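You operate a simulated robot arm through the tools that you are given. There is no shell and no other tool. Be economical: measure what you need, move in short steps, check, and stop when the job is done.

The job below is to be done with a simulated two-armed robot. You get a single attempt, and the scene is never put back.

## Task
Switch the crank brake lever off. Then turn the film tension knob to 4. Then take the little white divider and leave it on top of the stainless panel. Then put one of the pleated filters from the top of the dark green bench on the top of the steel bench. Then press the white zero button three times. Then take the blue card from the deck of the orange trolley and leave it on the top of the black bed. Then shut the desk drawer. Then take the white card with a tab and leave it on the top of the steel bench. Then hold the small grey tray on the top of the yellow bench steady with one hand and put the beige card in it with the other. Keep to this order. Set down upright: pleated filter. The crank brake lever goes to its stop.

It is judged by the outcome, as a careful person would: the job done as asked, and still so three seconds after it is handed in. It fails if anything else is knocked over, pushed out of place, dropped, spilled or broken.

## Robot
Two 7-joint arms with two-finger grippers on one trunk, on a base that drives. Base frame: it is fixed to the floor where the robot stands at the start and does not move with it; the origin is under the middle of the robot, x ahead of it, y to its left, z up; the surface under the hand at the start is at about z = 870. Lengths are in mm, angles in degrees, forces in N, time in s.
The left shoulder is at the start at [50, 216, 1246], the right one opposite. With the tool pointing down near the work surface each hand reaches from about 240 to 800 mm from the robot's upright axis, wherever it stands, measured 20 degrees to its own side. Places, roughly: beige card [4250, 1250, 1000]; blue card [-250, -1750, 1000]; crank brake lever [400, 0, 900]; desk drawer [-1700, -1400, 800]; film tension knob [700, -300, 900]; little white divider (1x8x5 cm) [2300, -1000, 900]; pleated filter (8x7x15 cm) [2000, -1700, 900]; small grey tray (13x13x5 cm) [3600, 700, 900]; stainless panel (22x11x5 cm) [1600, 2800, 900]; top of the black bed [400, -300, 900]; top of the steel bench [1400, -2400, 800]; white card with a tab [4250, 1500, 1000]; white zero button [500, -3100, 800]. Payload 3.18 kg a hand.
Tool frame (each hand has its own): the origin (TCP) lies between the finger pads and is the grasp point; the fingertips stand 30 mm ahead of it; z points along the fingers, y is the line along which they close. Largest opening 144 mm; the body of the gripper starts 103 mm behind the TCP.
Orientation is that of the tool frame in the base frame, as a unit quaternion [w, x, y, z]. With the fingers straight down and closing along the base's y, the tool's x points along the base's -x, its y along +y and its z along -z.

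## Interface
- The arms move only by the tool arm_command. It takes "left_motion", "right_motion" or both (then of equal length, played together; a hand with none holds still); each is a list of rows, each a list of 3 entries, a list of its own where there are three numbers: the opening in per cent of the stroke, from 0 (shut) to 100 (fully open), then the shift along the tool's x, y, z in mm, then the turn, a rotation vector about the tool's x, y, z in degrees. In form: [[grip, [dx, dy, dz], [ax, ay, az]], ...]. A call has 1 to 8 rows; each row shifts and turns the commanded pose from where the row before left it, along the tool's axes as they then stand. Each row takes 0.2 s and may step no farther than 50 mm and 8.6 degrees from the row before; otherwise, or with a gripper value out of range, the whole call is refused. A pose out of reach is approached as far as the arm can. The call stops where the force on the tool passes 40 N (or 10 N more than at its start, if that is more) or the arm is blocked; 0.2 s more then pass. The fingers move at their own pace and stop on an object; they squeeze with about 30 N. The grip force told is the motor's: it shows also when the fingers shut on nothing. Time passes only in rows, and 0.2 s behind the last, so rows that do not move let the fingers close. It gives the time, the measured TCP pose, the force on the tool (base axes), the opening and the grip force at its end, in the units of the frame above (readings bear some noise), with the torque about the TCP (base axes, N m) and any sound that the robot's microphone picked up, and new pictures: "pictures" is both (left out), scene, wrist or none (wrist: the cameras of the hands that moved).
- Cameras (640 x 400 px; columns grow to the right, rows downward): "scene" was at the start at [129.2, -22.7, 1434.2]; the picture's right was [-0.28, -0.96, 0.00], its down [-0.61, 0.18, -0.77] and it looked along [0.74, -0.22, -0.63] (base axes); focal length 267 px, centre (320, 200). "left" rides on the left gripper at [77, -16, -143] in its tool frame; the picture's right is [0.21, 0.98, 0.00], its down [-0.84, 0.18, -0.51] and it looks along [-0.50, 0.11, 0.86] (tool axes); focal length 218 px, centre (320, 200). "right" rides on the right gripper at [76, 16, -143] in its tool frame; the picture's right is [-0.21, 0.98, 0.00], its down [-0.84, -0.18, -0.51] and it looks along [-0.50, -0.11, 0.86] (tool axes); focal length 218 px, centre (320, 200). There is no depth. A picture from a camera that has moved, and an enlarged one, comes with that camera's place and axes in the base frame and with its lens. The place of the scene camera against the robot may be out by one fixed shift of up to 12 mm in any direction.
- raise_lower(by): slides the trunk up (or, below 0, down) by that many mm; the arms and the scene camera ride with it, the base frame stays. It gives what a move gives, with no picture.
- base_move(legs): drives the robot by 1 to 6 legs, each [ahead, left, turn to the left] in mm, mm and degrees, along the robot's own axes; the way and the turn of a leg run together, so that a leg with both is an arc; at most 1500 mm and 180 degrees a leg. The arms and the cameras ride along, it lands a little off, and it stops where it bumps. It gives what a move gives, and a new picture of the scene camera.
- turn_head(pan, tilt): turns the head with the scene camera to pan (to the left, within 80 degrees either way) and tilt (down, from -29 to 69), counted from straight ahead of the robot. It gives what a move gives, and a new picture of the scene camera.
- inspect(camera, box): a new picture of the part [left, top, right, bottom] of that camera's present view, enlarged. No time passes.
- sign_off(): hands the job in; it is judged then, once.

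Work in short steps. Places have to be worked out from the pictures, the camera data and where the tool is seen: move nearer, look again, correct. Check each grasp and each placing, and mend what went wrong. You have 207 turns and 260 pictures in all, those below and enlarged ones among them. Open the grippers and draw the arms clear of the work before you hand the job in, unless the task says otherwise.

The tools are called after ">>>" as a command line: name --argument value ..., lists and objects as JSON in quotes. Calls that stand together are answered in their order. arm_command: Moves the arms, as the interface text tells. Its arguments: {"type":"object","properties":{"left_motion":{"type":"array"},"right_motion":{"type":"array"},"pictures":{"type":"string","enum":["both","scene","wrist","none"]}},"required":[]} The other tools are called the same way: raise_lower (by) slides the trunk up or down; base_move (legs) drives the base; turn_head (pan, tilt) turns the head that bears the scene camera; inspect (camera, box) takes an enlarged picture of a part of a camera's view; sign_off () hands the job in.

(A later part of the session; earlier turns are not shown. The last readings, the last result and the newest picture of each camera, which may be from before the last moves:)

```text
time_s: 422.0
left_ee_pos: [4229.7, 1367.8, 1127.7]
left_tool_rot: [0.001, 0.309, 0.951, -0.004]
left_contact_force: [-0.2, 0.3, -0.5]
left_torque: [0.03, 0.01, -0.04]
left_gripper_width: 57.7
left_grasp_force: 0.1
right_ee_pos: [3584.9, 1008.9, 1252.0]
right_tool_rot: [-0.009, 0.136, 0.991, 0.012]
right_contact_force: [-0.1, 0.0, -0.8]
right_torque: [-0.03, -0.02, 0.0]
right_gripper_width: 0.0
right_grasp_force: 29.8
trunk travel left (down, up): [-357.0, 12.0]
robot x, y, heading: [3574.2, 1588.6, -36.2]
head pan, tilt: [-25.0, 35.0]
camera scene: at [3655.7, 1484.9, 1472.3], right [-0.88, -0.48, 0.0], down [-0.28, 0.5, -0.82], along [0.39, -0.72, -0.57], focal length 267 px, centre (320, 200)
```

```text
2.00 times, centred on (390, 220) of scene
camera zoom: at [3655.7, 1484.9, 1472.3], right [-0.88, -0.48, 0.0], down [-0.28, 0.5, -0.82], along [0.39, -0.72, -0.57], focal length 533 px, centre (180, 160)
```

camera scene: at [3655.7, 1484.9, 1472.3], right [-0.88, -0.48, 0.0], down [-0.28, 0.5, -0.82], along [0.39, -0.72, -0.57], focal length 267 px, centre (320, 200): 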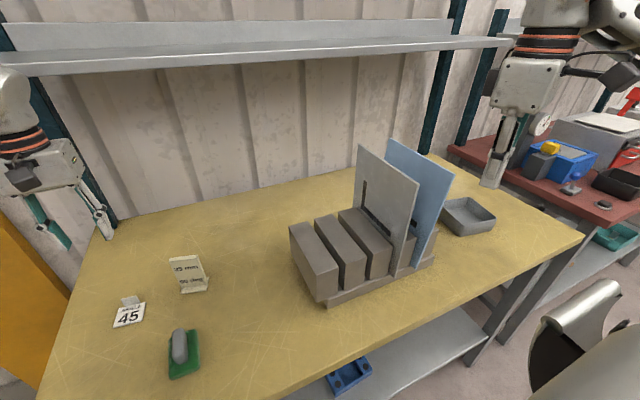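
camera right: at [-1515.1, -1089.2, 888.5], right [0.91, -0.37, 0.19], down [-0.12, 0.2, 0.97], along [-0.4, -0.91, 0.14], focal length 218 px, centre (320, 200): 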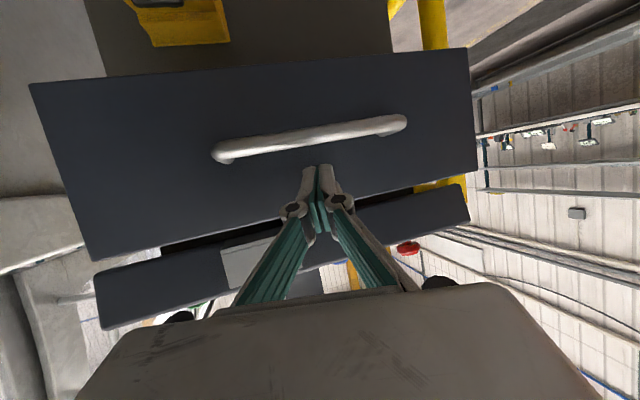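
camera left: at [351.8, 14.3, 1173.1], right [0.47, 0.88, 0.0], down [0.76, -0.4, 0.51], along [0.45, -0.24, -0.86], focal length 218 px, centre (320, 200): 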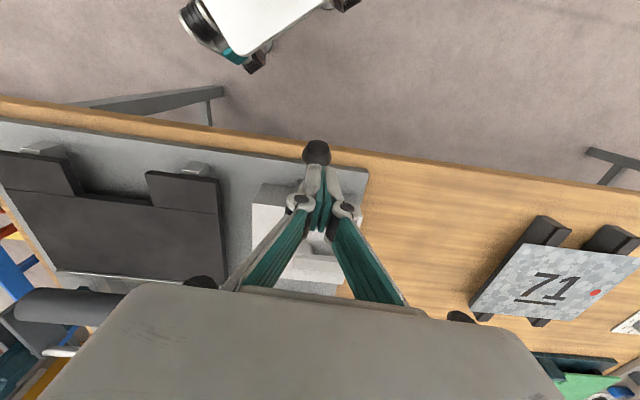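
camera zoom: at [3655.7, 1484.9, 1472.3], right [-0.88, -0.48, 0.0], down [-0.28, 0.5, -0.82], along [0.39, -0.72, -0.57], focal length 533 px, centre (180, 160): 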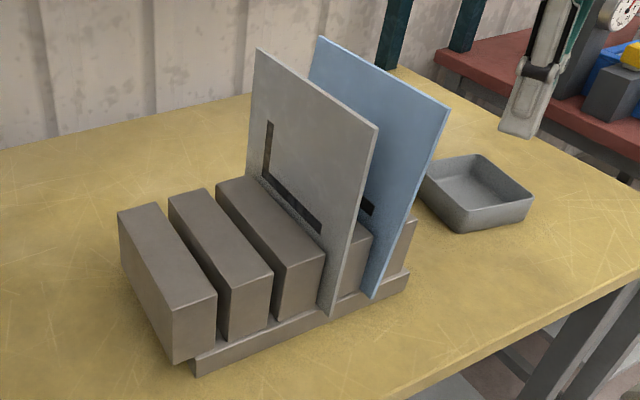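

Cards stand as before. With the right hand now higher and retracted, shift the base 70 mm right for the left arm's range.

>>> base_move --legs '[[0, -70, 0]]'

>>> arm_command --left_motion '[[40, [-2, 40, 20], [0, 0, 3]], [40, [-2, 34, 20], [0, 0, 3]], [40, [0, 0, 40], [0, 0, 0]]]' --pictures "none"

>>> inspect --camera "left" --box '[220, 60, 420, 220]'

```text
time_s: 423.3
left_ee_pos: [4189.4, 1313.3, 1127.0]
left_tool_rot: [0.0, 0.307, 0.952, -0.004]
left_contact_force: [0.1, -0.1, -0.1]
left_torque: [0.02, 0.03, -0.05]
left_gripper_width: 57.7
left_grasp_force: 0.1
right_ee_pos: [3544.3, 951.8, 1253.2]
right_tool_rot: [-0.008, 0.136, 0.991, 0.013]
right_contact_force: [0.0, -0.6, 0.1]
right_torque: [-0.01, 0.0, 0.02]
right_gripper_width: 0.2
right_grasp_force: 29.9
trunk travel left (down, up): [-357.0, 12.0]
robot x, y, heading: [3535.4, 1528.1, -36.1]
head pan, tilt: [-25.0, 35.0]
camera scene: at [3614.6, 1428.7, 1472.4], right [-0.88, -0.48, 0.0], down [-0.28, 0.5, -0.82], along [0.4, -0.72, -0.57], focal length 267 px, centre (320, 200)
```

scene: 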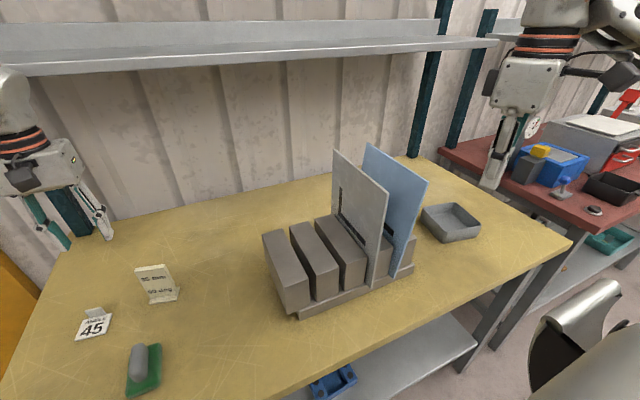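

```text
time_s: 424.1
left_ee_pos: [4190.9, 1312.2, 1087.5]
left_tool_rot: [0.001, 0.306, 0.952, -0.004]
left_contact_force: [0.1, 0.7, -0.4]
left_torque: [-0.01, 0.04, 0.0]
left_gripper_width: 57.7
left_grasp_force: 0.1
left hand out of reach, approached as far as the arm can: row 1, 2
right_ee_pos: [3547.2, 952.6, 1252.9]
right_tool_rot: [-0.009, 0.135, 0.991, 0.013]
right_contact_force: [0.7, -0.5, -0.3]
right_torque: [0.01, 0.05, -0.02]
right_gripper_width: 0.2
right_grasp_force: 29.4
trunk travel left (down, up): [-357.0, 12.0]
robot x, y, heading: [3531.6, 1528.2, -35.9]
head pan, tilt: [-25.0, 35.0]
```

```text
2.50 times, centred on (320, 140) of left
camera zoom: at [4120.9, 1344.7, 1230.0], right [0.4, 0.92, -0.01], down [0.79, -0.34, 0.51], along [0.46, -0.21, -0.86], focal length 546 px, centre (320, 350)
```

zoom: 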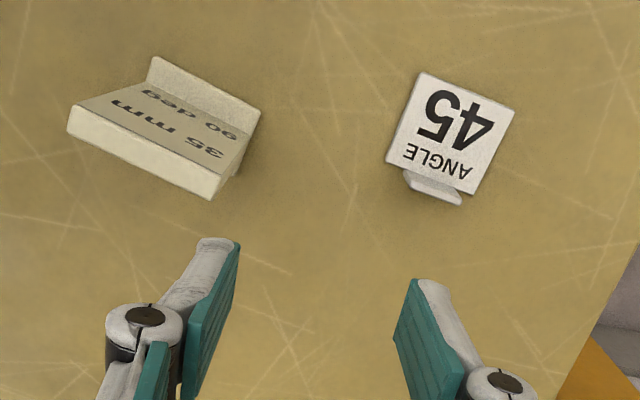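

The left arm refuses; test translation alone first.

>>> arm_command --left_motion '[[40, [0, 30, 0], [0, 0, 0]]]' --pictures "none"

>>> arm_command --left_motion '[[40, [0, 0, 0], [0, 0, -6]]]' --pictures "none"

```text
time_s: 424.5
left_ee_pos: [4210.2, 1336.7, 1086.9]
left_tool_rot: [0.001, 0.306, 0.952, -0.006]
left_contact_force: [0.8, 0.9, 0.0]
left_torque: [-0.05, 0.05, 0.02]
left_gripper_width: 57.6
left_grasp_force: 0.0
right_ee_pos: [3545.9, 955.0, 1252.3]
right_tool_rot: [-0.009, 0.135, 0.991, 0.011]
right_contact_force: [-0.3, 0.1, -0.2]
right_torque: [-0.05, 0.03, 0.01]
right_gripper_width: 0.2
right_grasp_force: 29.8
trunk travel left (down, up): [-357.0, 12.0]
robot x, y, heading: [3530.8, 1530.2, -36.2]
head pan, tilt: [-25.0, 35.0]
```

```text
time_s: 424.9
left_ee_pos: [4209.2, 1336.4, 1088.3]
left_tool_rot: [0.001, 0.256, 0.967, -0.004]
left_contact_force: [-0.8, 1.0, 0.5]
left_torque: [-0.03, 0.05, -0.01]
left_gripper_width: 57.4
left_grasp_force: 0.1
right_ee_pos: [3544.2, 952.4, 1252.5]
right_tool_rot: [-0.007, 0.136, 0.991, 0.013]
right_contact_force: [0.4, 0.3, 0.1]
right_torque: [0.0, 0.01, 0.03]
right_gripper_width: 0.0
right_grasp_force: 30.1
trunk travel left (down, up): [-357.0, 12.0]
robot x, y, heading: [3533.0, 1526.1, -36.1]
head pan, tilt: [-25.0, 35.0]
```

The left arm's limit is on clockwise turning too. I'll turn the base 14° right instead so the hand can align with the tab.

>>> base_move --legs '[[0, 0, -14]]'

>>> inspect --camera "left" --box '[0, 0, 640, 280]'

```text
time_s: 426.2
left_ee_pos: [4140.2, 1175.7, 1088.3]
left_tool_rot: [0.0, 0.374, 0.927, -0.004]
left_contact_force: [0.4, 0.7, 0.4]
left_torque: [0.01, -0.01, 0.0]
left_gripper_width: 57.6
left_grasp_force: 0.1
right_ee_pos: [3404.2, 967.2, 1252.1]
right_tool_rot: [-0.007, 0.257, 0.966, 0.014]
right_contact_force: [-0.4, 0.3, 0.3]
right_torque: [0.0, 0.01, 0.02]
right_gripper_width: 0.0
right_grasp_force: 30.4
trunk travel left (down, up): [-357.0, 12.0]
robot x, y, heading: [3529.7, 1527.2, -50.4]
head pan, tilt: [-25.0, 35.0]
camera scene: at [3587.4, 1413.6, 1472.4], right [-0.97, -0.25, 0.0], down [-0.15, 0.55, -0.82], along [0.21, -0.79, -0.57], focal length 267 px, centre (320, 200)
```

scene: 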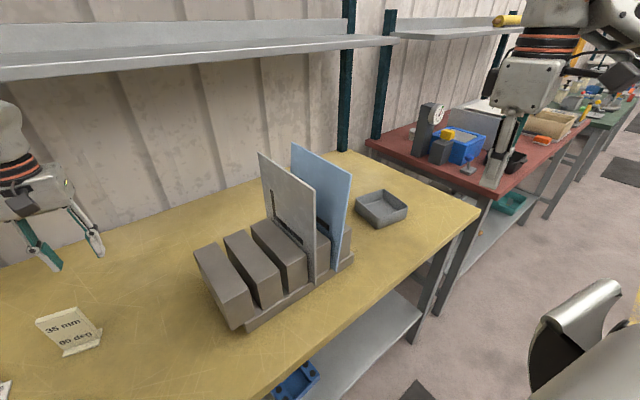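

```text
1.00 times, centred on (320, 140) of left (not enlarged: the box is as wide or as high as the picture)
camera zoom: at [4074.8, 1218.8, 1230.9], right [0.53, 0.85, -0.01], down [0.73, -0.45, 0.51], along [0.43, -0.27, -0.86], focal length 218 px, centre (320, 260)
```

zoom: 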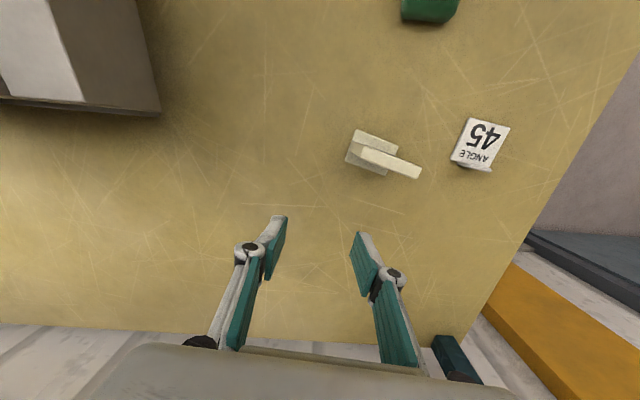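

Now shift the left hand ~193 mm left and 73 back, over the tab.

>>> arm_command --left_motion '[[40, [14.6, 38.6, 0], [0, 0, 0]], [40, [14.6, 38.6, 0], [0, 0, 0]], [40, [14.6, 38.6, 0], [0, 0, 0]], [40, [14.6, 38.6, 0], [0, 0, 0]], [40, [14.6, 38.6, 0], [0, 0, -1.5]]]' --pictures "none"

>>> inspect --camera "left" --box '[220, 60, 420, 220]'

```text
time_s: 427.4
left_ee_pos: [4222.9, 1366.1, 1086.8]
left_tool_rot: [0.0, 0.361, 0.932, -0.004]
left_contact_force: [0.4, -0.5, 0.1]
left_torque: [-0.02, -0.02, -0.01]
left_gripper_width: 57.7
left_grasp_force: 0.0
right_ee_pos: [3403.5, 969.5, 1251.7]
right_tool_rot: [-0.006, 0.257, 0.966, 0.013]
right_contact_force: [-0.1, 0.7, 0.4]
right_torque: [-0.05, -0.01, 0.0]
right_gripper_width: 0.3
right_grasp_force: 29.8
trunk travel left (down, up): [-357.0, 12.0]
robot x, y, heading: [3533.9, 1528.9, -50.5]
head pan, tilt: [-25.0, 35.0]
```

```text
2.50 times, centred on (320, 140) of left
camera zoom: at [4156.9, 1407.2, 1229.5], right [0.51, 0.86, -0.01], down [0.74, -0.43, 0.51], along [0.44, -0.26, -0.86], focal length 546 px, centre (320, 350)
```

zoom: 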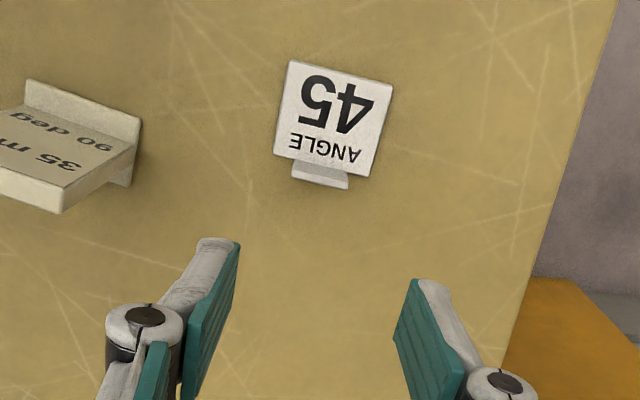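

Aligned. Descend to TCP ≈985 and look again.

>>> arm_command --left_motion '[[40, [-1.5, 0, 35], [0, 0, 0]], [40, [0, 0, 35], [0, 0, 0]], [40, [0, 0, 32], [0, 0, 0]]]' --pictures "none"

>>> inspect --camera "left" --box '[220, 60, 420, 220]'

```text
time_s: 428.2
left_ee_pos: [4223.7, 1362.3, 983.5]
left_tool_rot: [0.0, 0.362, 0.932, -0.005]
left_contact_force: [0.2, 0.1, -0.1]
left_torque: [-0.02, 0.03, -0.01]
left_gripper_width: 57.5
left_grasp_force: 0.0
right_ee_pos: [3403.2, 967.8, 1252.0]
right_tool_rot: [-0.007, 0.257, 0.966, 0.013]
right_contact_force: [0.1, -0.2, 0.2]
right_torque: [0.0, 0.03, -0.01]
right_gripper_width: 0.1
right_grasp_force: 29.8
trunk travel left (down, up): [-357.0, 12.0]
robot x, y, heading: [3533.6, 1529.0, -50.5]
head pan, tilt: [-25.0, 35.0]
```

```text
2.50 times, centred on (320, 140) of left
camera zoom: at [4157.1, 1404.3, 1125.3], right [0.51, 0.86, -0.01], down [0.75, -0.43, 0.51], along [0.44, -0.26, -0.86], focal length 546 px, centre (320, 350)
```

zoom: 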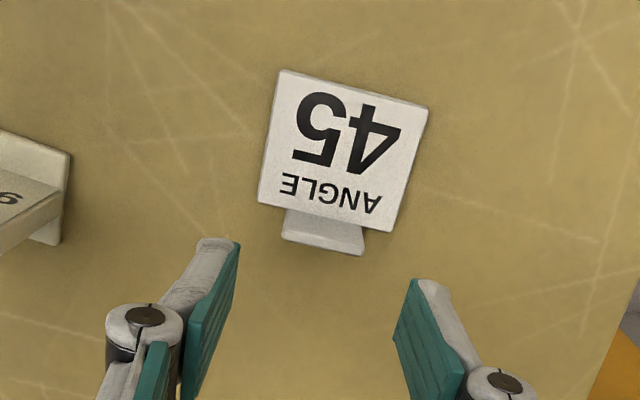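

Tab top z≈918 at [4222,1367]. Lower the fingers to straddle it (tips z≈903) and close.

>>> arm_command --left_motion '[[40, [1, 2.3, 20], [0, 0, 0]], [40, [0, 0, 20], [0, 0, 0]], [40, [0, 0, 9], [0, 0, 0]], [0, [0, 0, 0], [0, 0, 0]], [0, [0, 0, 0], [0, 0, 0]]]' --pictures "none"

>>> inspect --camera "left" --box '[220, 60, 420, 220]'

```text
time_s: 429.4
left_ee_pos: [4222.8, 1366.3, 935.2]
left_tool_rot: [0.001, 0.362, 0.932, -0.003]
left_contact_force: [-0.4, 0.6, -0.3]
left_torque: [0.02, 0.0, 0.01]
left_gripper_width: 30.8
left_grasp_force: 30.2
right_ee_pos: [3403.7, 967.8, 1252.7]
right_tool_rot: [-0.006, 0.257, 0.966, 0.014]
right_contact_force: [-0.4, 1.0, 0.0]
right_torque: [0.04, -0.01, 0.01]
right_gripper_width: 0.4
right_grasp_force: 30.1
trunk travel left (down, up): [-357.0, 12.0]
robot x, y, heading: [3532.8, 1527.5, -50.3]
head pan, tilt: [-25.0, 35.0]
```

```text
2.50 times, centred on (320, 140) of left
camera zoom: at [4155.8, 1406.7, 1078.8], right [0.51, 0.86, -0.01], down [0.74, -0.43, 0.51], along [0.44, -0.26, -0.86], focal length 546 px, centre (320, 350)
```

zoom: 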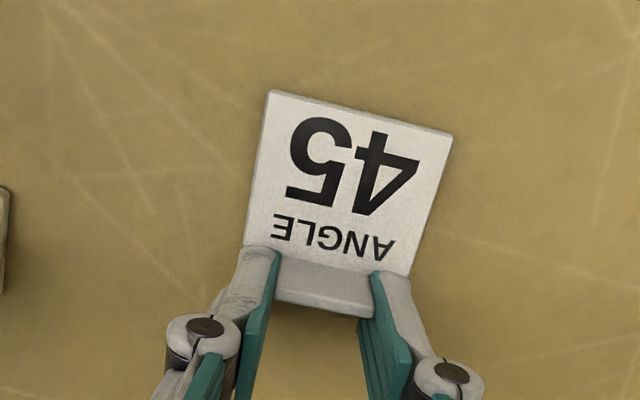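

Gripped on the tab (31 mm). Lift and check.

>>> arm_command --left_motion '[[0, [0, 0, -15], [0, 0, 0]], [0, [0, 0, -35], [0, 0, 0]], [0, [0, 0, -45], [0, 0, 0]], [0, [0, 0, -45], [0, 0, 0]], [0, [0, 0, -45], [0, 0, 0]], [0, [0, 0, -45], [0, 0, 0]], [0, [0, 0, -40], [0, 0, 0]]]' --pictures "none"

>>> inspect --camera "left" --box '[220, 60, 420, 220]'

```text
time_s: 431.0
left_ee_pos: [4185.1, 1412.8, 1164.8]
left_tool_rot: [0.002, 0.362, 0.932, -0.005]
left_contact_force: [-0.3, 1.7, 0.4]
left_torque: [-0.08, -0.09, -0.03]
left_gripper_width: 30.5
left_grasp_force: 30.0
left hand out of reach, approached as far as the arm can: row 5, 6, 7
right_ee_pos: [3402.0, 969.5, 1253.7]
right_tool_rot: [-0.006, 0.258, 0.966, 0.012]
right_contact_force: [-0.2, 0.2, 0.2]
right_torque: [-0.11, -0.08, 0.01]
right_gripper_width: 0.4
right_grasp_force: 29.9
trunk travel left (down, up): [-357.0, 12.0]
robot x, y, heading: [3533.0, 1529.2, -50.4]
head pan, tilt: [-25.0, 35.0]
```

```text
2.50 times, centred on (320, 140) of left
camera zoom: at [4119.0, 1454.0, 1308.1], right [0.51, 0.86, -0.01], down [0.74, -0.43, 0.51], along [0.44, -0.27, -0.86], focal length 546 px, centre (320, 350)
```

zoom: 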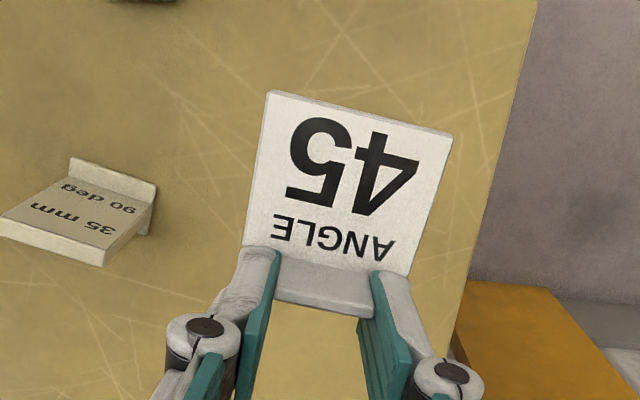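

Held level. Retract the left hand toward the robot and up.

>>> arm_command --left_motion '[[0, [45, -5, -12], [0, 0, 0]], [0, [45, -5, -12], [0, 0, 0]], [0, [45, -5, -12], [0, 0, 0]], [0, [45, -5, -12], [0, 0, 0]], [0, [45, -5, -12], [0, 0, 0]], [0, [45, -5, -12], [0, 0, 0]], [0, [40, 0, 0], [0, 0, 0]]]' --pictures "none"

>>> base_move --legs '[[-250, -120, 14], [0, -1300, 0]]'

```text
time_s: 432.6
left_ee_pos: [3945.6, 1594.2, 1240.6]
left_tool_rot: [-0.001, 0.362, 0.932, -0.003]
left_contact_force: [0.9, 0.1, 0.1]
left_torque: [0.0, 0.0, -0.01]
left_gripper_width: 30.6
left_grasp_force: 30.1
left hand out of reach, approached as far as the arm can: row 7
right_ee_pos: [3402.2, 967.7, 1252.3]
right_tool_rot: [-0.007, 0.258, 0.966, 0.014]
right_contact_force: [0.1, -0.2, 0.6]
right_torque: [0.01, 0.0, 0.0]
right_gripper_width: 0.1
right_grasp_force: 30.1
trunk travel left (down, up): [-357.0, 12.0]
robot x, y, heading: [3532.5, 1526.5, -50.2]
head pan, tilt: [-25.0, 35.0]
```

```text
time_s: 445.9
left_ee_pos: [2881.5, 711.9, 1239.7]
left_tool_rot: [-0.001, 0.236, 0.972, -0.004]
left_contact_force: [0.9, 0.1, -0.2]
left_torque: [-0.03, 0.01, 0.0]
left_gripper_width: 30.6
left_grasp_force: 29.6
right_ee_pos: [2520.3, -34.1, 1252.2]
right_tool_rot: [-0.008, 0.128, 0.992, 0.013]
right_contact_force: [-0.5, -0.2, 0.6]
right_torque: [-0.01, 0.0, 0.03]
right_gripper_width: 0.0
right_grasp_force: 30.0
trunk travel left (down, up): [-357.0, 12.0]
robot x, y, heading: [2498.2, 541.9, -35.1]
head pan, tilt: [-25.0, 35.0]
camera scene: at [2582.3, 442.5, 1472.4], right [-0.87, -0.5, 0.0], down [-0.29, 0.5, -0.82], along [0.41, -0.71, -0.57], focal length 267 px, centre (320, 200)
```

scene: 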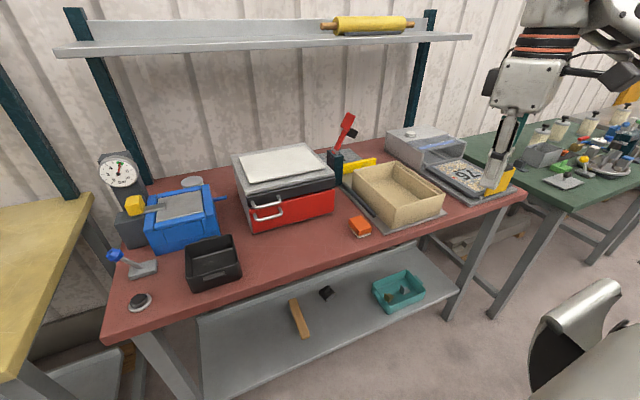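

Continue right along the aisle to the steel bench (two legs).

>>> base_move --legs '[[-40, -1450, -1], [0, -1420, 0]]'

>>> turn_head --pan 10 --tilt 40

```text
time_s: 471.3
left_ee_pos: [1100.5, -1593.2, 1239.6]
left_tool_rot: [0.0, 0.243, 0.97, -0.005]
left_contact_force: [-0.4, 0.1, -0.2]
left_torque: [-0.01, -0.04, 0.01]
left_gripper_width: 30.7
left_grasp_force: 29.3
right_ee_pos: [730.1, -2333.4, 1252.5]
right_tool_rot: [-0.007, 0.134, 0.991, 0.013]
right_contact_force: [0.5, 0.1, 0.3]
right_torque: [0.02, 0.0, 0.01]
right_gripper_width: 0.1
right_grasp_force: 30.1
trunk travel left (down, up): [-357.0, 12.0]
robot x, y, heading: [717.9, -1758.5, -35.5]
head pan, tilt: [-25.0, 35.0]
camera scene: at [797.9, -1856.5, 1472.4], right [-0.87, -0.49, 0.0], down [-0.28, 0.5, -0.82], along [0.4, -0.72, -0.57], focal length 267 px, centre (320, 200)
```

scene: 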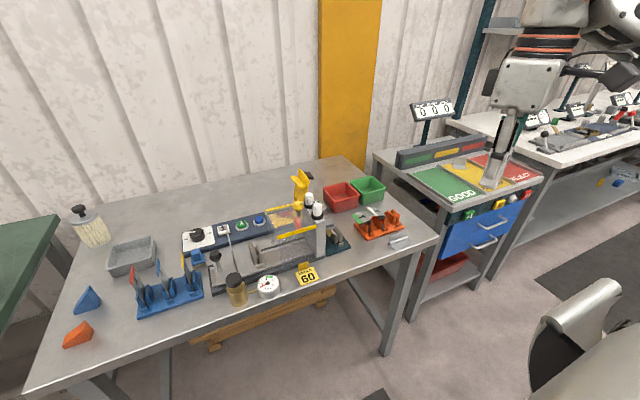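

```text
time_s: 472.4
left_ee_pos: [1099.8, -1592.2, 1238.9]
left_tool_rot: [-0.001, 0.242, 0.97, -0.004]
left_contact_force: [-0.4, -0.4, 0.2]
left_torque: [0.04, 0.01, 0.02]
left_gripper_width: 30.8
left_grasp_force: 29.8
right_ee_pos: [730.1, -2333.8, 1252.1]
right_tool_rot: [-0.008, 0.134, 0.991, 0.013]
right_contact_force: [0.2, 0.4, 0.1]
right_torque: [0.02, -0.02, -0.01]
right_gripper_width: 0.1
right_grasp_force: 29.5
trunk travel left (down, up): [-357.0, 12.0]
robot x, y, heading: [715.4, -1756.6, -36.0]
head pan, tilt: [10.0, 40.0]
camera scene: at [831.6, -1816.8, 1464.8], right [-0.44, -0.9, 0.0], down [-0.58, 0.28, -0.77], along [0.69, -0.34, -0.64], focal length 267 px, centre (320, 200)
```

scene: 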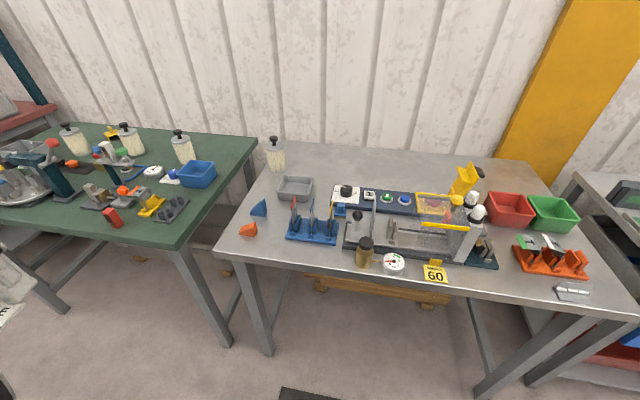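

Free strip at the bench's left between filter and blue wedge is suitable: target tab point ≈[1648,−2004]. Move base 256 ahead and 120 left.

>>> base_move --legs '[[256, 120, 0]]'

>>> inspect --camera "scene" --box '[160, 130, 400, 300]'

```text
time_s: 474.3
left_ee_pos: [1375.4, -1641.9, 1239.3]
left_tool_rot: [0.0, 0.242, 0.97, -0.005]
left_contact_force: [0.2, 0.0, -0.6]
left_torque: [0.03, 0.05, 0.03]
left_gripper_width: 30.8
left_grasp_force: 30.2
right_ee_pos: [1005.4, -2382.5, 1250.8]
right_tool_rot: [-0.009, 0.134, 0.991, 0.013]
right_contact_force: [-0.5, 0.5, -0.3]
right_torque: [0.01, 0.04, -0.01]
right_gripper_width: 0.3
right_grasp_force: 29.9
trunk travel left (down, up): [-357.0, 12.0]
robot x, y, heading: [989.0, -1804.4, -35.8]
head pan, tilt: [10.0, 40.0]
camera scene: at [1106.9, -1866.6, 1464.7], right [-0.44, -0.9, 0.0], down [-0.58, 0.28, -0.77], along [0.69, -0.33, -0.64], focal length 267 px, centre (320, 200)
```

scene: 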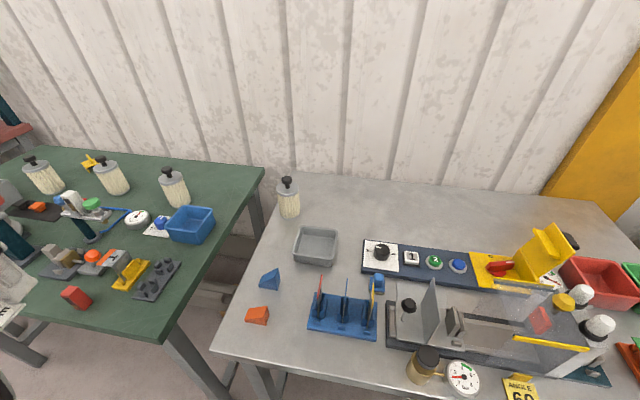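

```text
2.35 times, centred on (280, 215) of scene
camera zoom: at [1106.9, -1866.6, 1464.7], right [-0.44, -0.9, 0.0], down [-0.58, 0.28, -0.77], along [0.69, -0.33, -0.64], focal length 628 px, centre (414, 165)
```

zoom: 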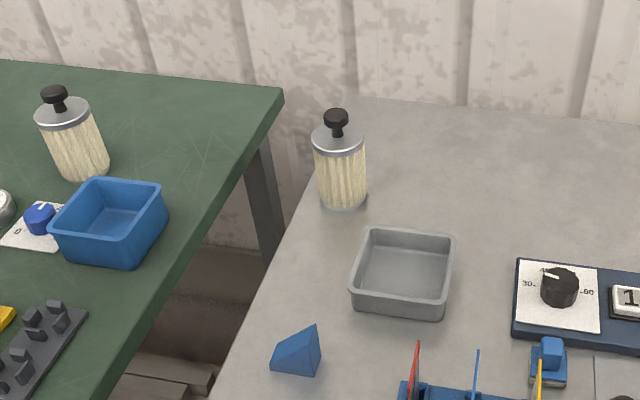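

Free area confirmed (card centre target ≈[1632,−1988]). Move the left hand there in two stages.

>>> arm_command --left_motion '[[0, [-41, -19, 10], [0, 0, 0]], [0, [-41, -19, 10], [0, 0, 0]], [0, [-41, -19, 10], [0, 0, 0]], [0, [-41, -19, 10], [0, 0, 0]], [0, [-41, -19, 10], [0, 0, 0]], [0, [-41, -19, 10], [0, 0, 0]], [0, [-41, -19, 10], [0, 0, 0]], [0, [-41, -19, 10], [0, 0, 0]]]' --pictures "none"

>>> arm_command --left_motion '[[0, [-41, -18, 25], [0, 0, 0]], [0, [-41, -18, 25], [0, 0, 0]]]' --pictures "both"

```text
time_s: 476.1
left_ee_pos: [1594.8, -1933.8, 1166.3]
left_tool_rot: [0.0, 0.242, 0.97, -0.003]
left_contact_force: [0.0, -0.6, -0.2]
left_torque: [0.04, -0.02, 0.0]
left_gripper_width: 30.8
left_grasp_force: 29.6
right_ee_pos: [1004.1, -2383.7, 1251.0]
right_tool_rot: [-0.009, 0.134, 0.991, 0.013]
right_contact_force: [0.1, -0.7, 0.0]
right_torque: [0.04, 0.0, 0.0]
right_gripper_width: 0.1
right_grasp_force: 30.2
trunk travel left (down, up): [-357.0, 12.0]
robot x, y, heading: [990.7, -1804.3, -35.9]
head pan, tilt: [10.0, 40.0]
```

```text
refused: row 1 steps farther than a row can; nothing moved
```

>>> arm_command --left_motion '[[0, [-40, -17, 20], [0, 0, 0]], [0, [-40, -17, 20], [0, 0, 0]], [0, [0, 0, 30], [0, 0, 0]]]' --pictures "both"

```text
time_s: 476.9
left_ee_pos: [1645.1, -1998.6, 1092.8]
left_tool_rot: [-0.001, 0.242, 0.97, -0.004]
left_contact_force: [-0.1, 0.4, 0.2]
left_torque: [-0.05, 0.03, 0.01]
left_gripper_width: 30.8
left_grasp_force: 30.0
right_ee_pos: [1004.7, -2382.6, 1252.4]
right_tool_rot: [-0.009, 0.134, 0.991, 0.013]
right_contact_force: [-0.2, -1.1, -0.1]
right_torque: [0.01, 0.03, -0.03]
right_gripper_width: 0.0
right_grasp_force: 29.9
trunk travel left (down, up): [-357.0, 12.0]
robot x, y, heading: [990.2, -1805.0, -35.8]
head pan, tilt: [10.0, 40.0]
camera scene: at [1106.9, -1865.9, 1464.8], right [-0.44, -0.9, 0.0], down [-0.58, 0.28, -0.77], along [0.69, -0.33, -0.64], focal length 267 px, centre (320, 200)
camera left: at [1571.1, -1976.5, 1235.6], right [0.28, 0.96, -0.01], down [0.83, -0.23, 0.51], along [0.48, -0.15, -0.86], focal length 218 px, centre (320, 200)
```

scene: 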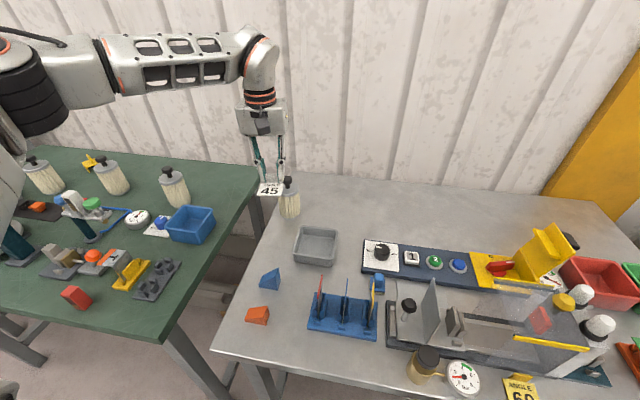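
left: 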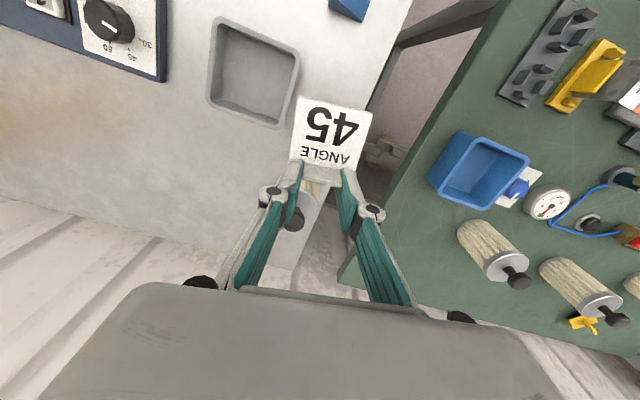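

Centred between tray and bench edge. Shift 8 mm back, descend to TCP ≈918, then feel for contact.

>>> arm_command --left_motion '[[0, [8, 0, 40], [0, 0, 0]], [0, [0, 0, 45], [0, 0, 0]], [0, [0, 0, 45], [0, 0, 0]], [0, [0, 0, 43], [0, 0, 0]]]' --pictures "none"

>>> inspect --camera "scene" --box '[200, 120, 360, 300]'

>>> inspect --camera "left" --box '[160, 20, 480, 260]'

```text
time_s: 477.9
left_ee_pos: [1639.1, -1995.7, 918.9]
left_tool_rot: [0.0, 0.242, 0.97, -0.004]
left_contact_force: [0.1, 0.1, 0.8]
left_torque: [0.0, 0.03, -0.02]
left_gripper_width: 30.8
left_grasp_force: 29.8
right_ee_pos: [1004.7, -2382.7, 1252.7]
right_tool_rot: [-0.009, 0.134, 0.991, 0.012]
right_contact_force: [0.5, -0.3, 0.3]
right_torque: [0.0, 0.04, -0.03]
right_gripper_width: 0.0
right_grasp_force: 30.5
trunk travel left (down, up): [-357.0, 12.0]
robot x, y, heading: [991.1, -1808.6, -35.8]
head pan, tilt: [10.0, 40.0]
```

```text
2.22 times, centred on (280, 210) of scene
camera zoom: at [1106.9, -1866.6, 1464.7], right [-0.44, -0.9, 0.0], down [-0.58, 0.28, -0.77], along [0.69, -0.33, -0.64], focal length 593 px, centre (409, 178)
```

zoom: 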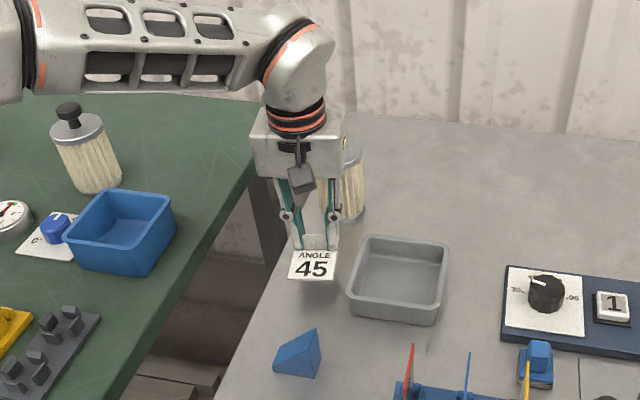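

```text
1.67 times, centred on (320, 140) of left
camera zoom: at [1566.2, -1972.6, 1061.7], right [0.28, 0.96, -0.01], down [0.83, -0.23, 0.51], along [0.49, -0.15, -0.86], focal length 364 px, centre (320, 300)
```

zoom: 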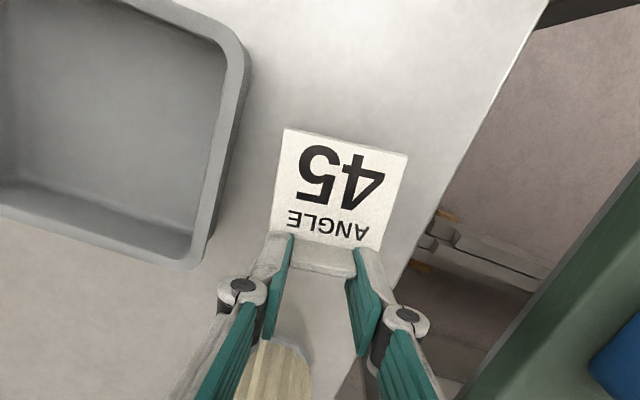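

Shift 6 mm inward and lower to contact.

>>> arm_command --left_motion '[[0, [0, -6, 6], [0, 0, 0]], [0, [0, 0, 5], [0, 0, 0]], [0, [0, 0, 4], [0, 0, 0]], [0, [0, 0, 4], [0, 0, 0]], [0, [0, 0, 4], [0, 0, 0]], [0, [0, 0, 3], [0, 0, 0]], [0, [0, 0, 3], [0, 0, 0]]]' --pictures "none"

>>> inspect --camera "scene" --box '[240, 160, 340, 260]'

```text
time_s: 479.5
left_ee_pos: [1636.1, -2001.4, 888.2]
left_tool_rot: [0.0, 0.242, 0.97, -0.004]
left_contact_force: [-0.3, -0.7, 0.5]
left_torque: [0.0, -0.03, 0.01]
left_gripper_width: 30.7
left_grasp_force: 29.9
right_ee_pos: [1004.2, -2383.1, 1251.3]
right_tool_rot: [-0.008, 0.134, 0.991, 0.013]
right_contact_force: [0.1, -0.9, 0.0]
right_torque: [0.02, 0.01, 0.02]
right_gripper_width: 0.1
right_grasp_force: 30.3
trunk travel left (down, up): [-357.0, 12.0]
robot x, y, heading: [989.6, -1807.1, -36.2]
head pan, tilt: [10.0, 40.0]
```

```text
4.00 times, centred on (290, 210) of scene
camera zoom: at [1106.1, -1866.4, 1464.8], right [-0.44, -0.9, 0.0], down [-0.58, 0.28, -0.77], along [0.69, -0.34, -0.64], focal length 1067 px, centre (440, 160)
```

zoom: 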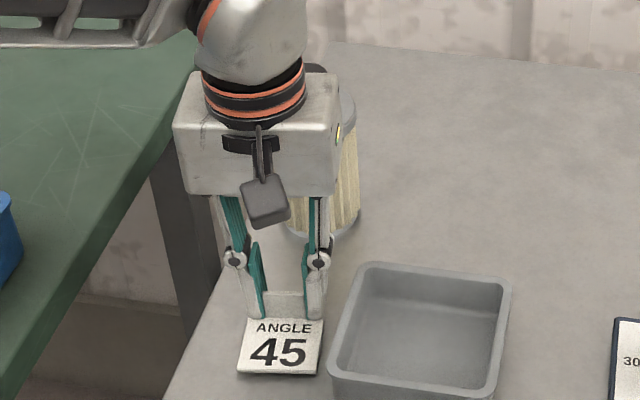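

Not yet in contact (shadow gap small). Continue in 2–3 mm steps.

>>> arm_command --left_motion '[[0, [0, 0, 3], [0, 0, 0]], [0, [0, 0, 3], [0, 0, 0]], [0, [0, 0, 3], [0, 0, 0]], [0, [0, 0, 3], [0, 0, 0]]]' --pictures "none"

```text
time_s: 480.5
left_ee_pos: [1636.2, -2001.5, 882.3]
left_tool_rot: [0.004, 0.242, 0.97, -0.006]
left_contact_force: [3.1, 5.6, 38.2]
left_torque: [0.5, 0.16, -0.05]
left_gripper_width: 30.7
left_grasp_force: 29.9
right_ee_pos: [1001.1, -2381.0, 1253.4]
right_tool_rot: [-0.007, 0.134, 0.991, 0.012]
right_contact_force: [-0.8, -0.4, -0.1]
right_torque: [-0.02, 0.0, -0.02]
right_gripper_width: 0.0
right_grasp_force: 30.0
trunk travel left (down, up): [-357.0, 12.0]
robot x, y, heading: [989.8, -1805.7, -35.6]
head pan, tilt: [10.0, 40.0]
```

Contact. Ease up 3 mm, open, and rise.

>>> arm_command --left_motion '[[0, [0, 0, -3.5], [0, 0, 0]], [0, [0, 0, 0], [0, 0, 0]], [32, [0, 0, 0], [0, 0, 0]], [34, [0, 0, 0], [0, 0, 0]], [34, [0, 0, -25], [0, 0, 0]], [34, [0, 0, -45], [0, 0, 0]], [34, [0, 0, -45], [0, 0, 0]], [34, [0, 0, -45], [0, 0, 0]]]' --pictures "none"

>>> inspect --camera "scene" --box '[200, 120, 360, 300]'

```text
time_s: 482.3
left_ee_pos: [1636.1, -1999.5, 1042.3]
left_tool_rot: [-0.001, 0.242, 0.97, -0.003]
left_contact_force: [0.2, -0.4, -0.4]
left_torque: [-0.03, -0.03, 0.0]
left_gripper_width: 49.0
left_grasp_force: 0.0
right_ee_pos: [1003.0, -2382.3, 1252.7]
right_tool_rot: [-0.008, 0.134, 0.991, 0.012]
right_contact_force: [-0.5, -0.3, 0.5]
right_torque: [-0.02, -0.03, 0.0]
right_gripper_width: 0.2
right_grasp_force: 30.2
trunk travel left (down, up): [-357.0, 12.0]
robot x, y, heading: [989.3, -1804.1, -35.7]
head pan, tilt: [10.0, 40.0]
```

```text
2.22 times, centred on (280, 210) of scene
camera zoom: at [1105.3, -1866.0, 1464.9], right [-0.44, -0.9, 0.0], down [-0.58, 0.28, -0.77], along [0.69, -0.34, -0.64], focal length 593 px, centre (409, 178)
```

zoom: 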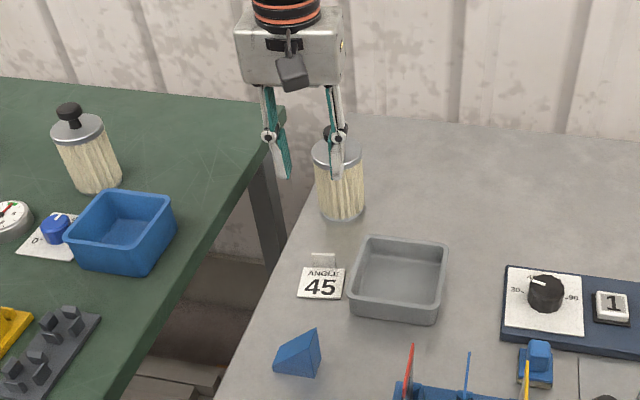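

The white card lies on the steel bench. Last task: beige card into the tray. Retract the left hand and drive back to the yellow bench.

>>> arm_command --left_motion '[[34, [30, 0, -40], [0, 0, 0]], [34, [30, 0, -40], [0, 0, 0]], [34, [30, 0, -40], [0, 0, 0]], [34, [30, 0, -40], [0, 0, 0]], [34, [45, 0, -15], [0, 0, 0]], [34, [45, 0, 0], [0, 0, 0]], [34, [45, 0, 0], [0, 0, 0]], [34, [45, 0, 0], [0, 0, 0]]]' --pictures "none"

>>> base_move --legs '[[-210, 0, 0], [0, 1450, 0], [0, 1450, 0]]'

```text
time_s: 484.1
left_ee_pos: [1366.9, -1858.9, 1212.4]
left_tool_rot: [-0.001, 0.242, 0.97, -0.004]
left_contact_force: [0.1, -0.2, 0.6]
left_torque: [-0.05, -0.01, -0.04]
left_gripper_width: 49.2
left_grasp_force: 0.1
right_ee_pos: [1003.6, -2381.5, 1252.9]
right_tool_rot: [-0.008, 0.134, 0.991, 0.012]
right_contact_force: [0.1, -0.3, 0.9]
right_torque: [-0.03, -0.01, 0.01]
right_gripper_width: 0.0
right_grasp_force: 30.1
trunk travel left (down, up): [-357.0, 12.0]
robot x, y, heading: [988.1, -1804.9, -36.0]
head pan, tilt: [10.0, 40.0]
```

```text
time_s: 510.8
left_ee_pos: [2974.0, 555.6, 1211.6]
left_tool_rot: [0.0, 0.263, 0.965, -0.004]
left_contact_force: [-0.7, -0.3, 0.6]
left_torque: [0.01, 0.01, -0.02]
left_gripper_width: 49.2
left_grasp_force: 0.0
right_ee_pos: [2587.3, 47.7, 1251.8]
right_tool_rot: [-0.008, 0.154, 0.988, 0.013]
right_contact_force: [-0.2, -0.2, 0.3]
right_torque: [0.05, 0.03, -0.02]
right_gripper_width: 0.2
right_grasp_force: 30.4
trunk travel left (down, up): [-357.0, 12.0]
robot x, y, heading: [2600.8, 625.5, -38.1]
head pan, tilt: [10.0, 40.0]
camera scene: at [2711.1, 560.8, 1464.8], right [-0.47, -0.88, 0.0], down [-0.57, 0.3, -0.77], along [0.67, -0.36, -0.64], focal length 267 px, centre (320, 200)
```

scene: 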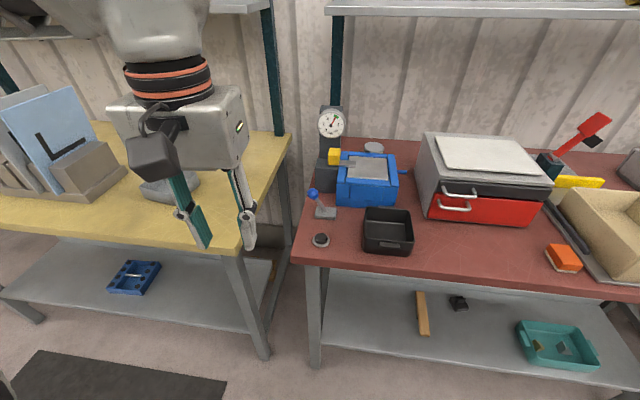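

Raise the left hand a bit, then continue left and take the earlier stance near the beige card.

>>> arm_command --left_motion '[[50, [0, 0, -35], [0, 0, 0]], [50, [0, 0, -30], [0, 0, 0]]]' --pictures "none"

>>> base_move --legs '[[-40, 1280, 2], [250, 0, 0], [0, 0, -14]]'

```text
time_s: 511.4
left_ee_pos: [2972.9, 557.8, 1276.9]
left_tool_rot: [0.0, 0.262, 0.965, -0.005]
left_contact_force: [-0.4, -0.4, 1.1]
left_torque: [0.0, -0.02, -0.04]
left_gripper_width: 72.0
left_grasp_force: 0.1
right_ee_pos: [2587.4, 49.1, 1252.8]
right_tool_rot: [-0.009, 0.153, 0.988, 0.013]
right_contact_force: [-0.6, 0.0, -0.1]
right_torque: [-0.02, 0.02, -0.08]
right_gripper_width: 0.0
right_grasp_force: 30.2
trunk travel left (down, up): [-357.0, 12.0]
robot x, y, heading: [2598.4, 624.6, -38.5]
head pan, tilt: [10.0, 40.0]
```

```text
time_s: 525.1
left_ee_pos: [3894.0, 1393.9, 1275.7]
left_tool_rot: [-0.001, 0.359, 0.933, -0.004]
left_contact_force: [-0.6, 0.4, -0.4]
left_torque: [0.01, 0.03, 0.0]
left_gripper_width: 72.1
left_grasp_force: 0.1
right_ee_pos: [3413.8, 972.5, 1250.6]
right_tool_rot: [-0.007, 0.254, 0.967, 0.014]
right_contact_force: [-0.4, 0.1, 0.1]
right_torque: [0.03, -0.02, 0.03]
right_gripper_width: 0.1
right_grasp_force: 29.8
trunk travel left (down, up): [-357.0, 12.0]
robot x, y, heading: [3540.9, 1537.4, -50.0]
head pan, tilt: [10.0, 40.0]
camera scene: at [3637.1, 1450.9, 1464.8], right [-0.64, -0.77, 0.0], down [-0.49, 0.41, -0.77], along [0.59, -0.49, -0.64], focal length 267 px, centre (320, 200)
```

scene: 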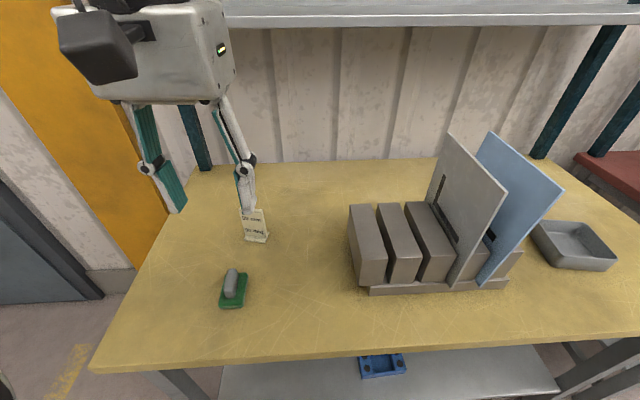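

Move the left hand over the beige card (~[4138,1258]).

>>> arm_command --left_motion '[[70, [-39, 8.9, 26], [0, 0, 0]], [70, [-39, 8.9, 26], [0, 0, 0]], [70, [-39, 8.9, 26], [0, 0, 0]], [70, [-39, 8.9, 26], [0, 0, 0]], [70, [-39, 8.9, 26], [0, 0, 0]], [70, [-39, 8.9, 26], [0, 0, 0]], [70, [-39, 8.9, 26], [0, 0, 0]]]' --pictures "none"

>>> inspect --camera "left" --box '[200, 50, 440, 230]'

```text
time_s: 526.8
left_ee_pos: [4134.7, 1256.1, 1094.6]
left_tool_rot: [0.0, 0.36, 0.933, -0.004]
left_contact_force: [0.6, -0.1, -0.1]
left_torque: [0.04, 0.0, 0.03]
left_gripper_width: 100.7
left_grasp_force: 0.2
right_ee_pos: [3414.8, 972.7, 1251.7]
right_tool_rot: [-0.007, 0.253, 0.967, 0.014]
right_contact_force: [-0.3, 0.0, 0.3]
right_torque: [0.03, 0.04, 0.01]
right_gripper_width: 0.0
right_grasp_force: 29.9
trunk travel left (down, up): [-357.0, 12.0]
robot x, y, heading: [3540.0, 1532.7, -49.9]
head pan, tilt: [10.0, 40.0]
```

```text
2.22 times, centred on (320, 140) of left
camera zoom: at [4068.0, 1295.9, 1237.7], right [0.5, 0.87, -0.01], down [0.75, -0.43, 0.51], along [0.44, -0.26, -0.86], focal length 485 px, centre (320, 333)
```

zoom: 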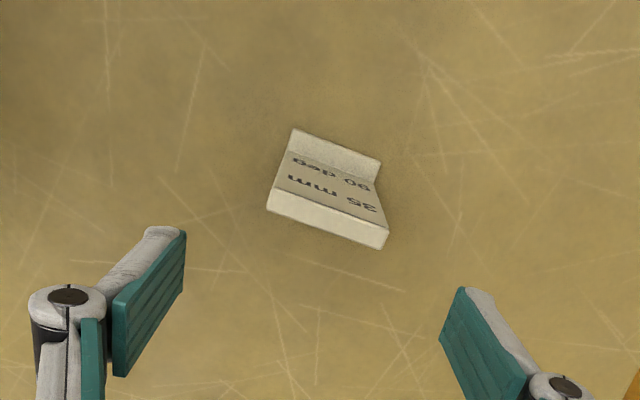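

Plate line at ~42°, hand at 48°: turn 5.5° clockwise, correct 4 mm, and descend to z≈1050.

>>> arm_command --left_motion '[[70, [0, 4, 20], [0, 0, 5.5]], [70, [0, 0, 25], [0, 0, 0]]]' --pictures "none"

>>> inspect --camera "left" --box '[200, 50, 440, 230]'

```text
time_s: 527.4
left_ee_pos: [4137.6, 1259.6, 1051.0]
left_tool_rot: [0.0, 0.403, 0.915, -0.004]
left_contact_force: [-0.4, 0.2, 0.7]
left_torque: [-0.01, 0.01, 0.01]
left_gripper_width: 100.6
left_grasp_force: 0.1
right_ee_pos: [3412.9, 973.4, 1252.7]
right_tool_rot: [-0.006, 0.254, 0.967, 0.014]
right_contact_force: [0.5, -0.3, 0.3]
right_torque: [0.01, -0.03, -0.01]
right_gripper_width: 0.0
right_grasp_force: 30.3
trunk travel left (down, up): [-357.0, 12.0]
robot x, y, heading: [3539.7, 1535.0, -50.1]
head pan, tilt: [10.0, 40.0]
```

```text
2.22 times, centred on (320, 140) of left
camera zoom: at [4075.2, 1305.5, 1193.8], right [0.58, 0.81, -0.01], down [0.7, -0.5, 0.51], along [0.41, -0.3, -0.86], focal length 485 px, centre (320, 333)
```

zoom: 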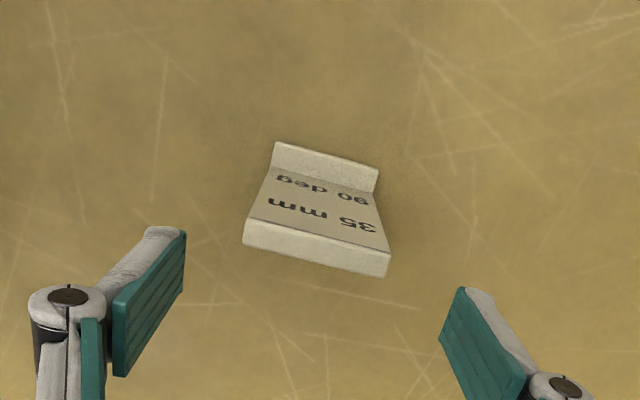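

Centred. Descend to TCP ≈970 and close on the card's side edges.

>>> arm_command --left_motion '[[70, [1, -1, 27], [0, 0, 0]], [70, [0, 0, 27], [0, 0, 0]], [70, [0, 0, 27], [0, 0, 0]], [20, [0, 0, 0], [0, 0, 0]], [20, [0, 0, 0], [0, 0, 0]], [20, [0, 0, 0], [0, 0, 0]]]' --pictures "none"

>>> inspect --camera "left" --box '[200, 50, 440, 230]'

>>> inspect --camera "scene" --box '[180, 120, 340, 270]'

```text
time_s: 528.8
left_ee_pos: [4137.5, 1258.0, 968.1]
left_tool_rot: [-0.001, 0.403, 0.915, -0.005]
left_contact_force: [0.5, -0.2, -0.6]
left_torque: [0.01, 0.0, 0.01]
left_gripper_width: 61.3
left_grasp_force: 29.8
right_ee_pos: [3413.3, 973.3, 1252.7]
right_tool_rot: [-0.006, 0.254, 0.967, 0.013]
right_contact_force: [-0.3, -0.9, -0.8]
right_torque: [-0.03, -0.03, 0.01]
right_gripper_width: 0.0
right_grasp_force: 29.9
trunk travel left (down, up): [-357.0, 12.0]
robot x, y, heading: [3537.9, 1536.4, -49.8]
head pan, tilt: [10.0, 40.0]
```

```text
2.22 times, centred on (320, 140) of left
camera zoom: at [4075.7, 1305.1, 1111.1], right [0.58, 0.81, -0.01], down [0.7, -0.5, 0.51], along [0.41, -0.3, -0.86], focal length 485 px, centre (320, 333)
```

zoom: 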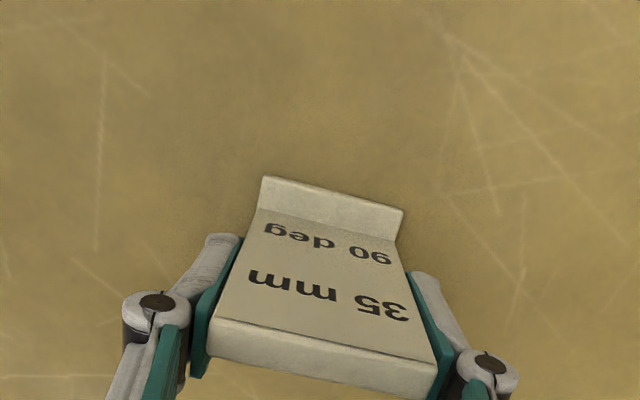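

```text
2.67 times, centred on (260, 195) of scene
camera zoom: at [3637.4, 1451.0, 1464.8], right [-0.64, -0.77, 0.0], down [-0.49, 0.41, -0.77], along [0.59, -0.49, -0.64], focal length 711 px, centre (480, 213)
```

zoom: 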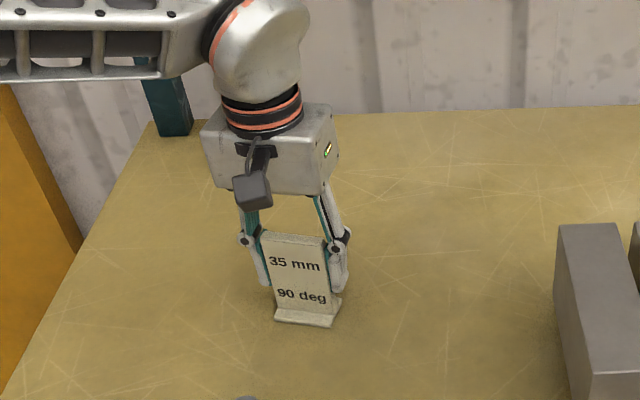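

Gripped. Lift, then retract toward the robot and up.

>>> arm_command --left_motion '[[20, [0, 0, -20], [0, 0, 0]], [20, [0, 0, -45], [0, 0, 0]], [20, [0, 0, -45], [0, 0, 0]], [20, [38, 0, -30], [0, 0, 0]], [20, [38, 0, -30], [0, 0, 0]], [20, [38, 0, -30], [0, 0, 0]], [20, [38, 0, -30], [0, 0, 0]], [20, [38, 0, -30], [0, 0, 0]]]' --pictures "none"

>>> inspect --camera "left" --box '[200, 50, 440, 230]'

```text
time_s: 530.5
left_ee_pos: [4009.3, 1403.6, 1228.6]
left_tool_rot: [0.0, 0.403, 0.915, -0.003]
left_contact_force: [-1.4, 0.8, -0.9]
left_torque: [-0.02, -0.05, 0.01]
left_gripper_width: 61.0
left_grasp_force: 30.2
right_ee_pos: [3414.1, 975.3, 1251.9]
right_tool_rot: [-0.007, 0.254, 0.967, 0.013]
right_contact_force: [-0.4, 0.0, -0.3]
right_torque: [-0.03, -0.02, -0.02]
right_gripper_width: 0.1
right_grasp_force: 30.1
trunk travel left (down, up): [-357.0, 12.0]
robot x, y, heading: [3541.5, 1538.9, -50.1]
head pan, tilt: [10.0, 40.0]
```

```text
2.22 times, centred on (320, 140) of left
camera zoom: at [3948.2, 1449.3, 1370.8], right [0.58, 0.81, -0.01], down [0.7, -0.5, 0.51], along [0.41, -0.3, -0.86], focal length 485 px, centre (320, 333)
```

zoom: 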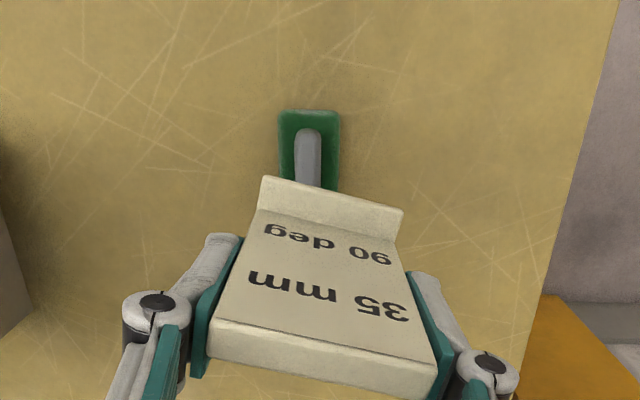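

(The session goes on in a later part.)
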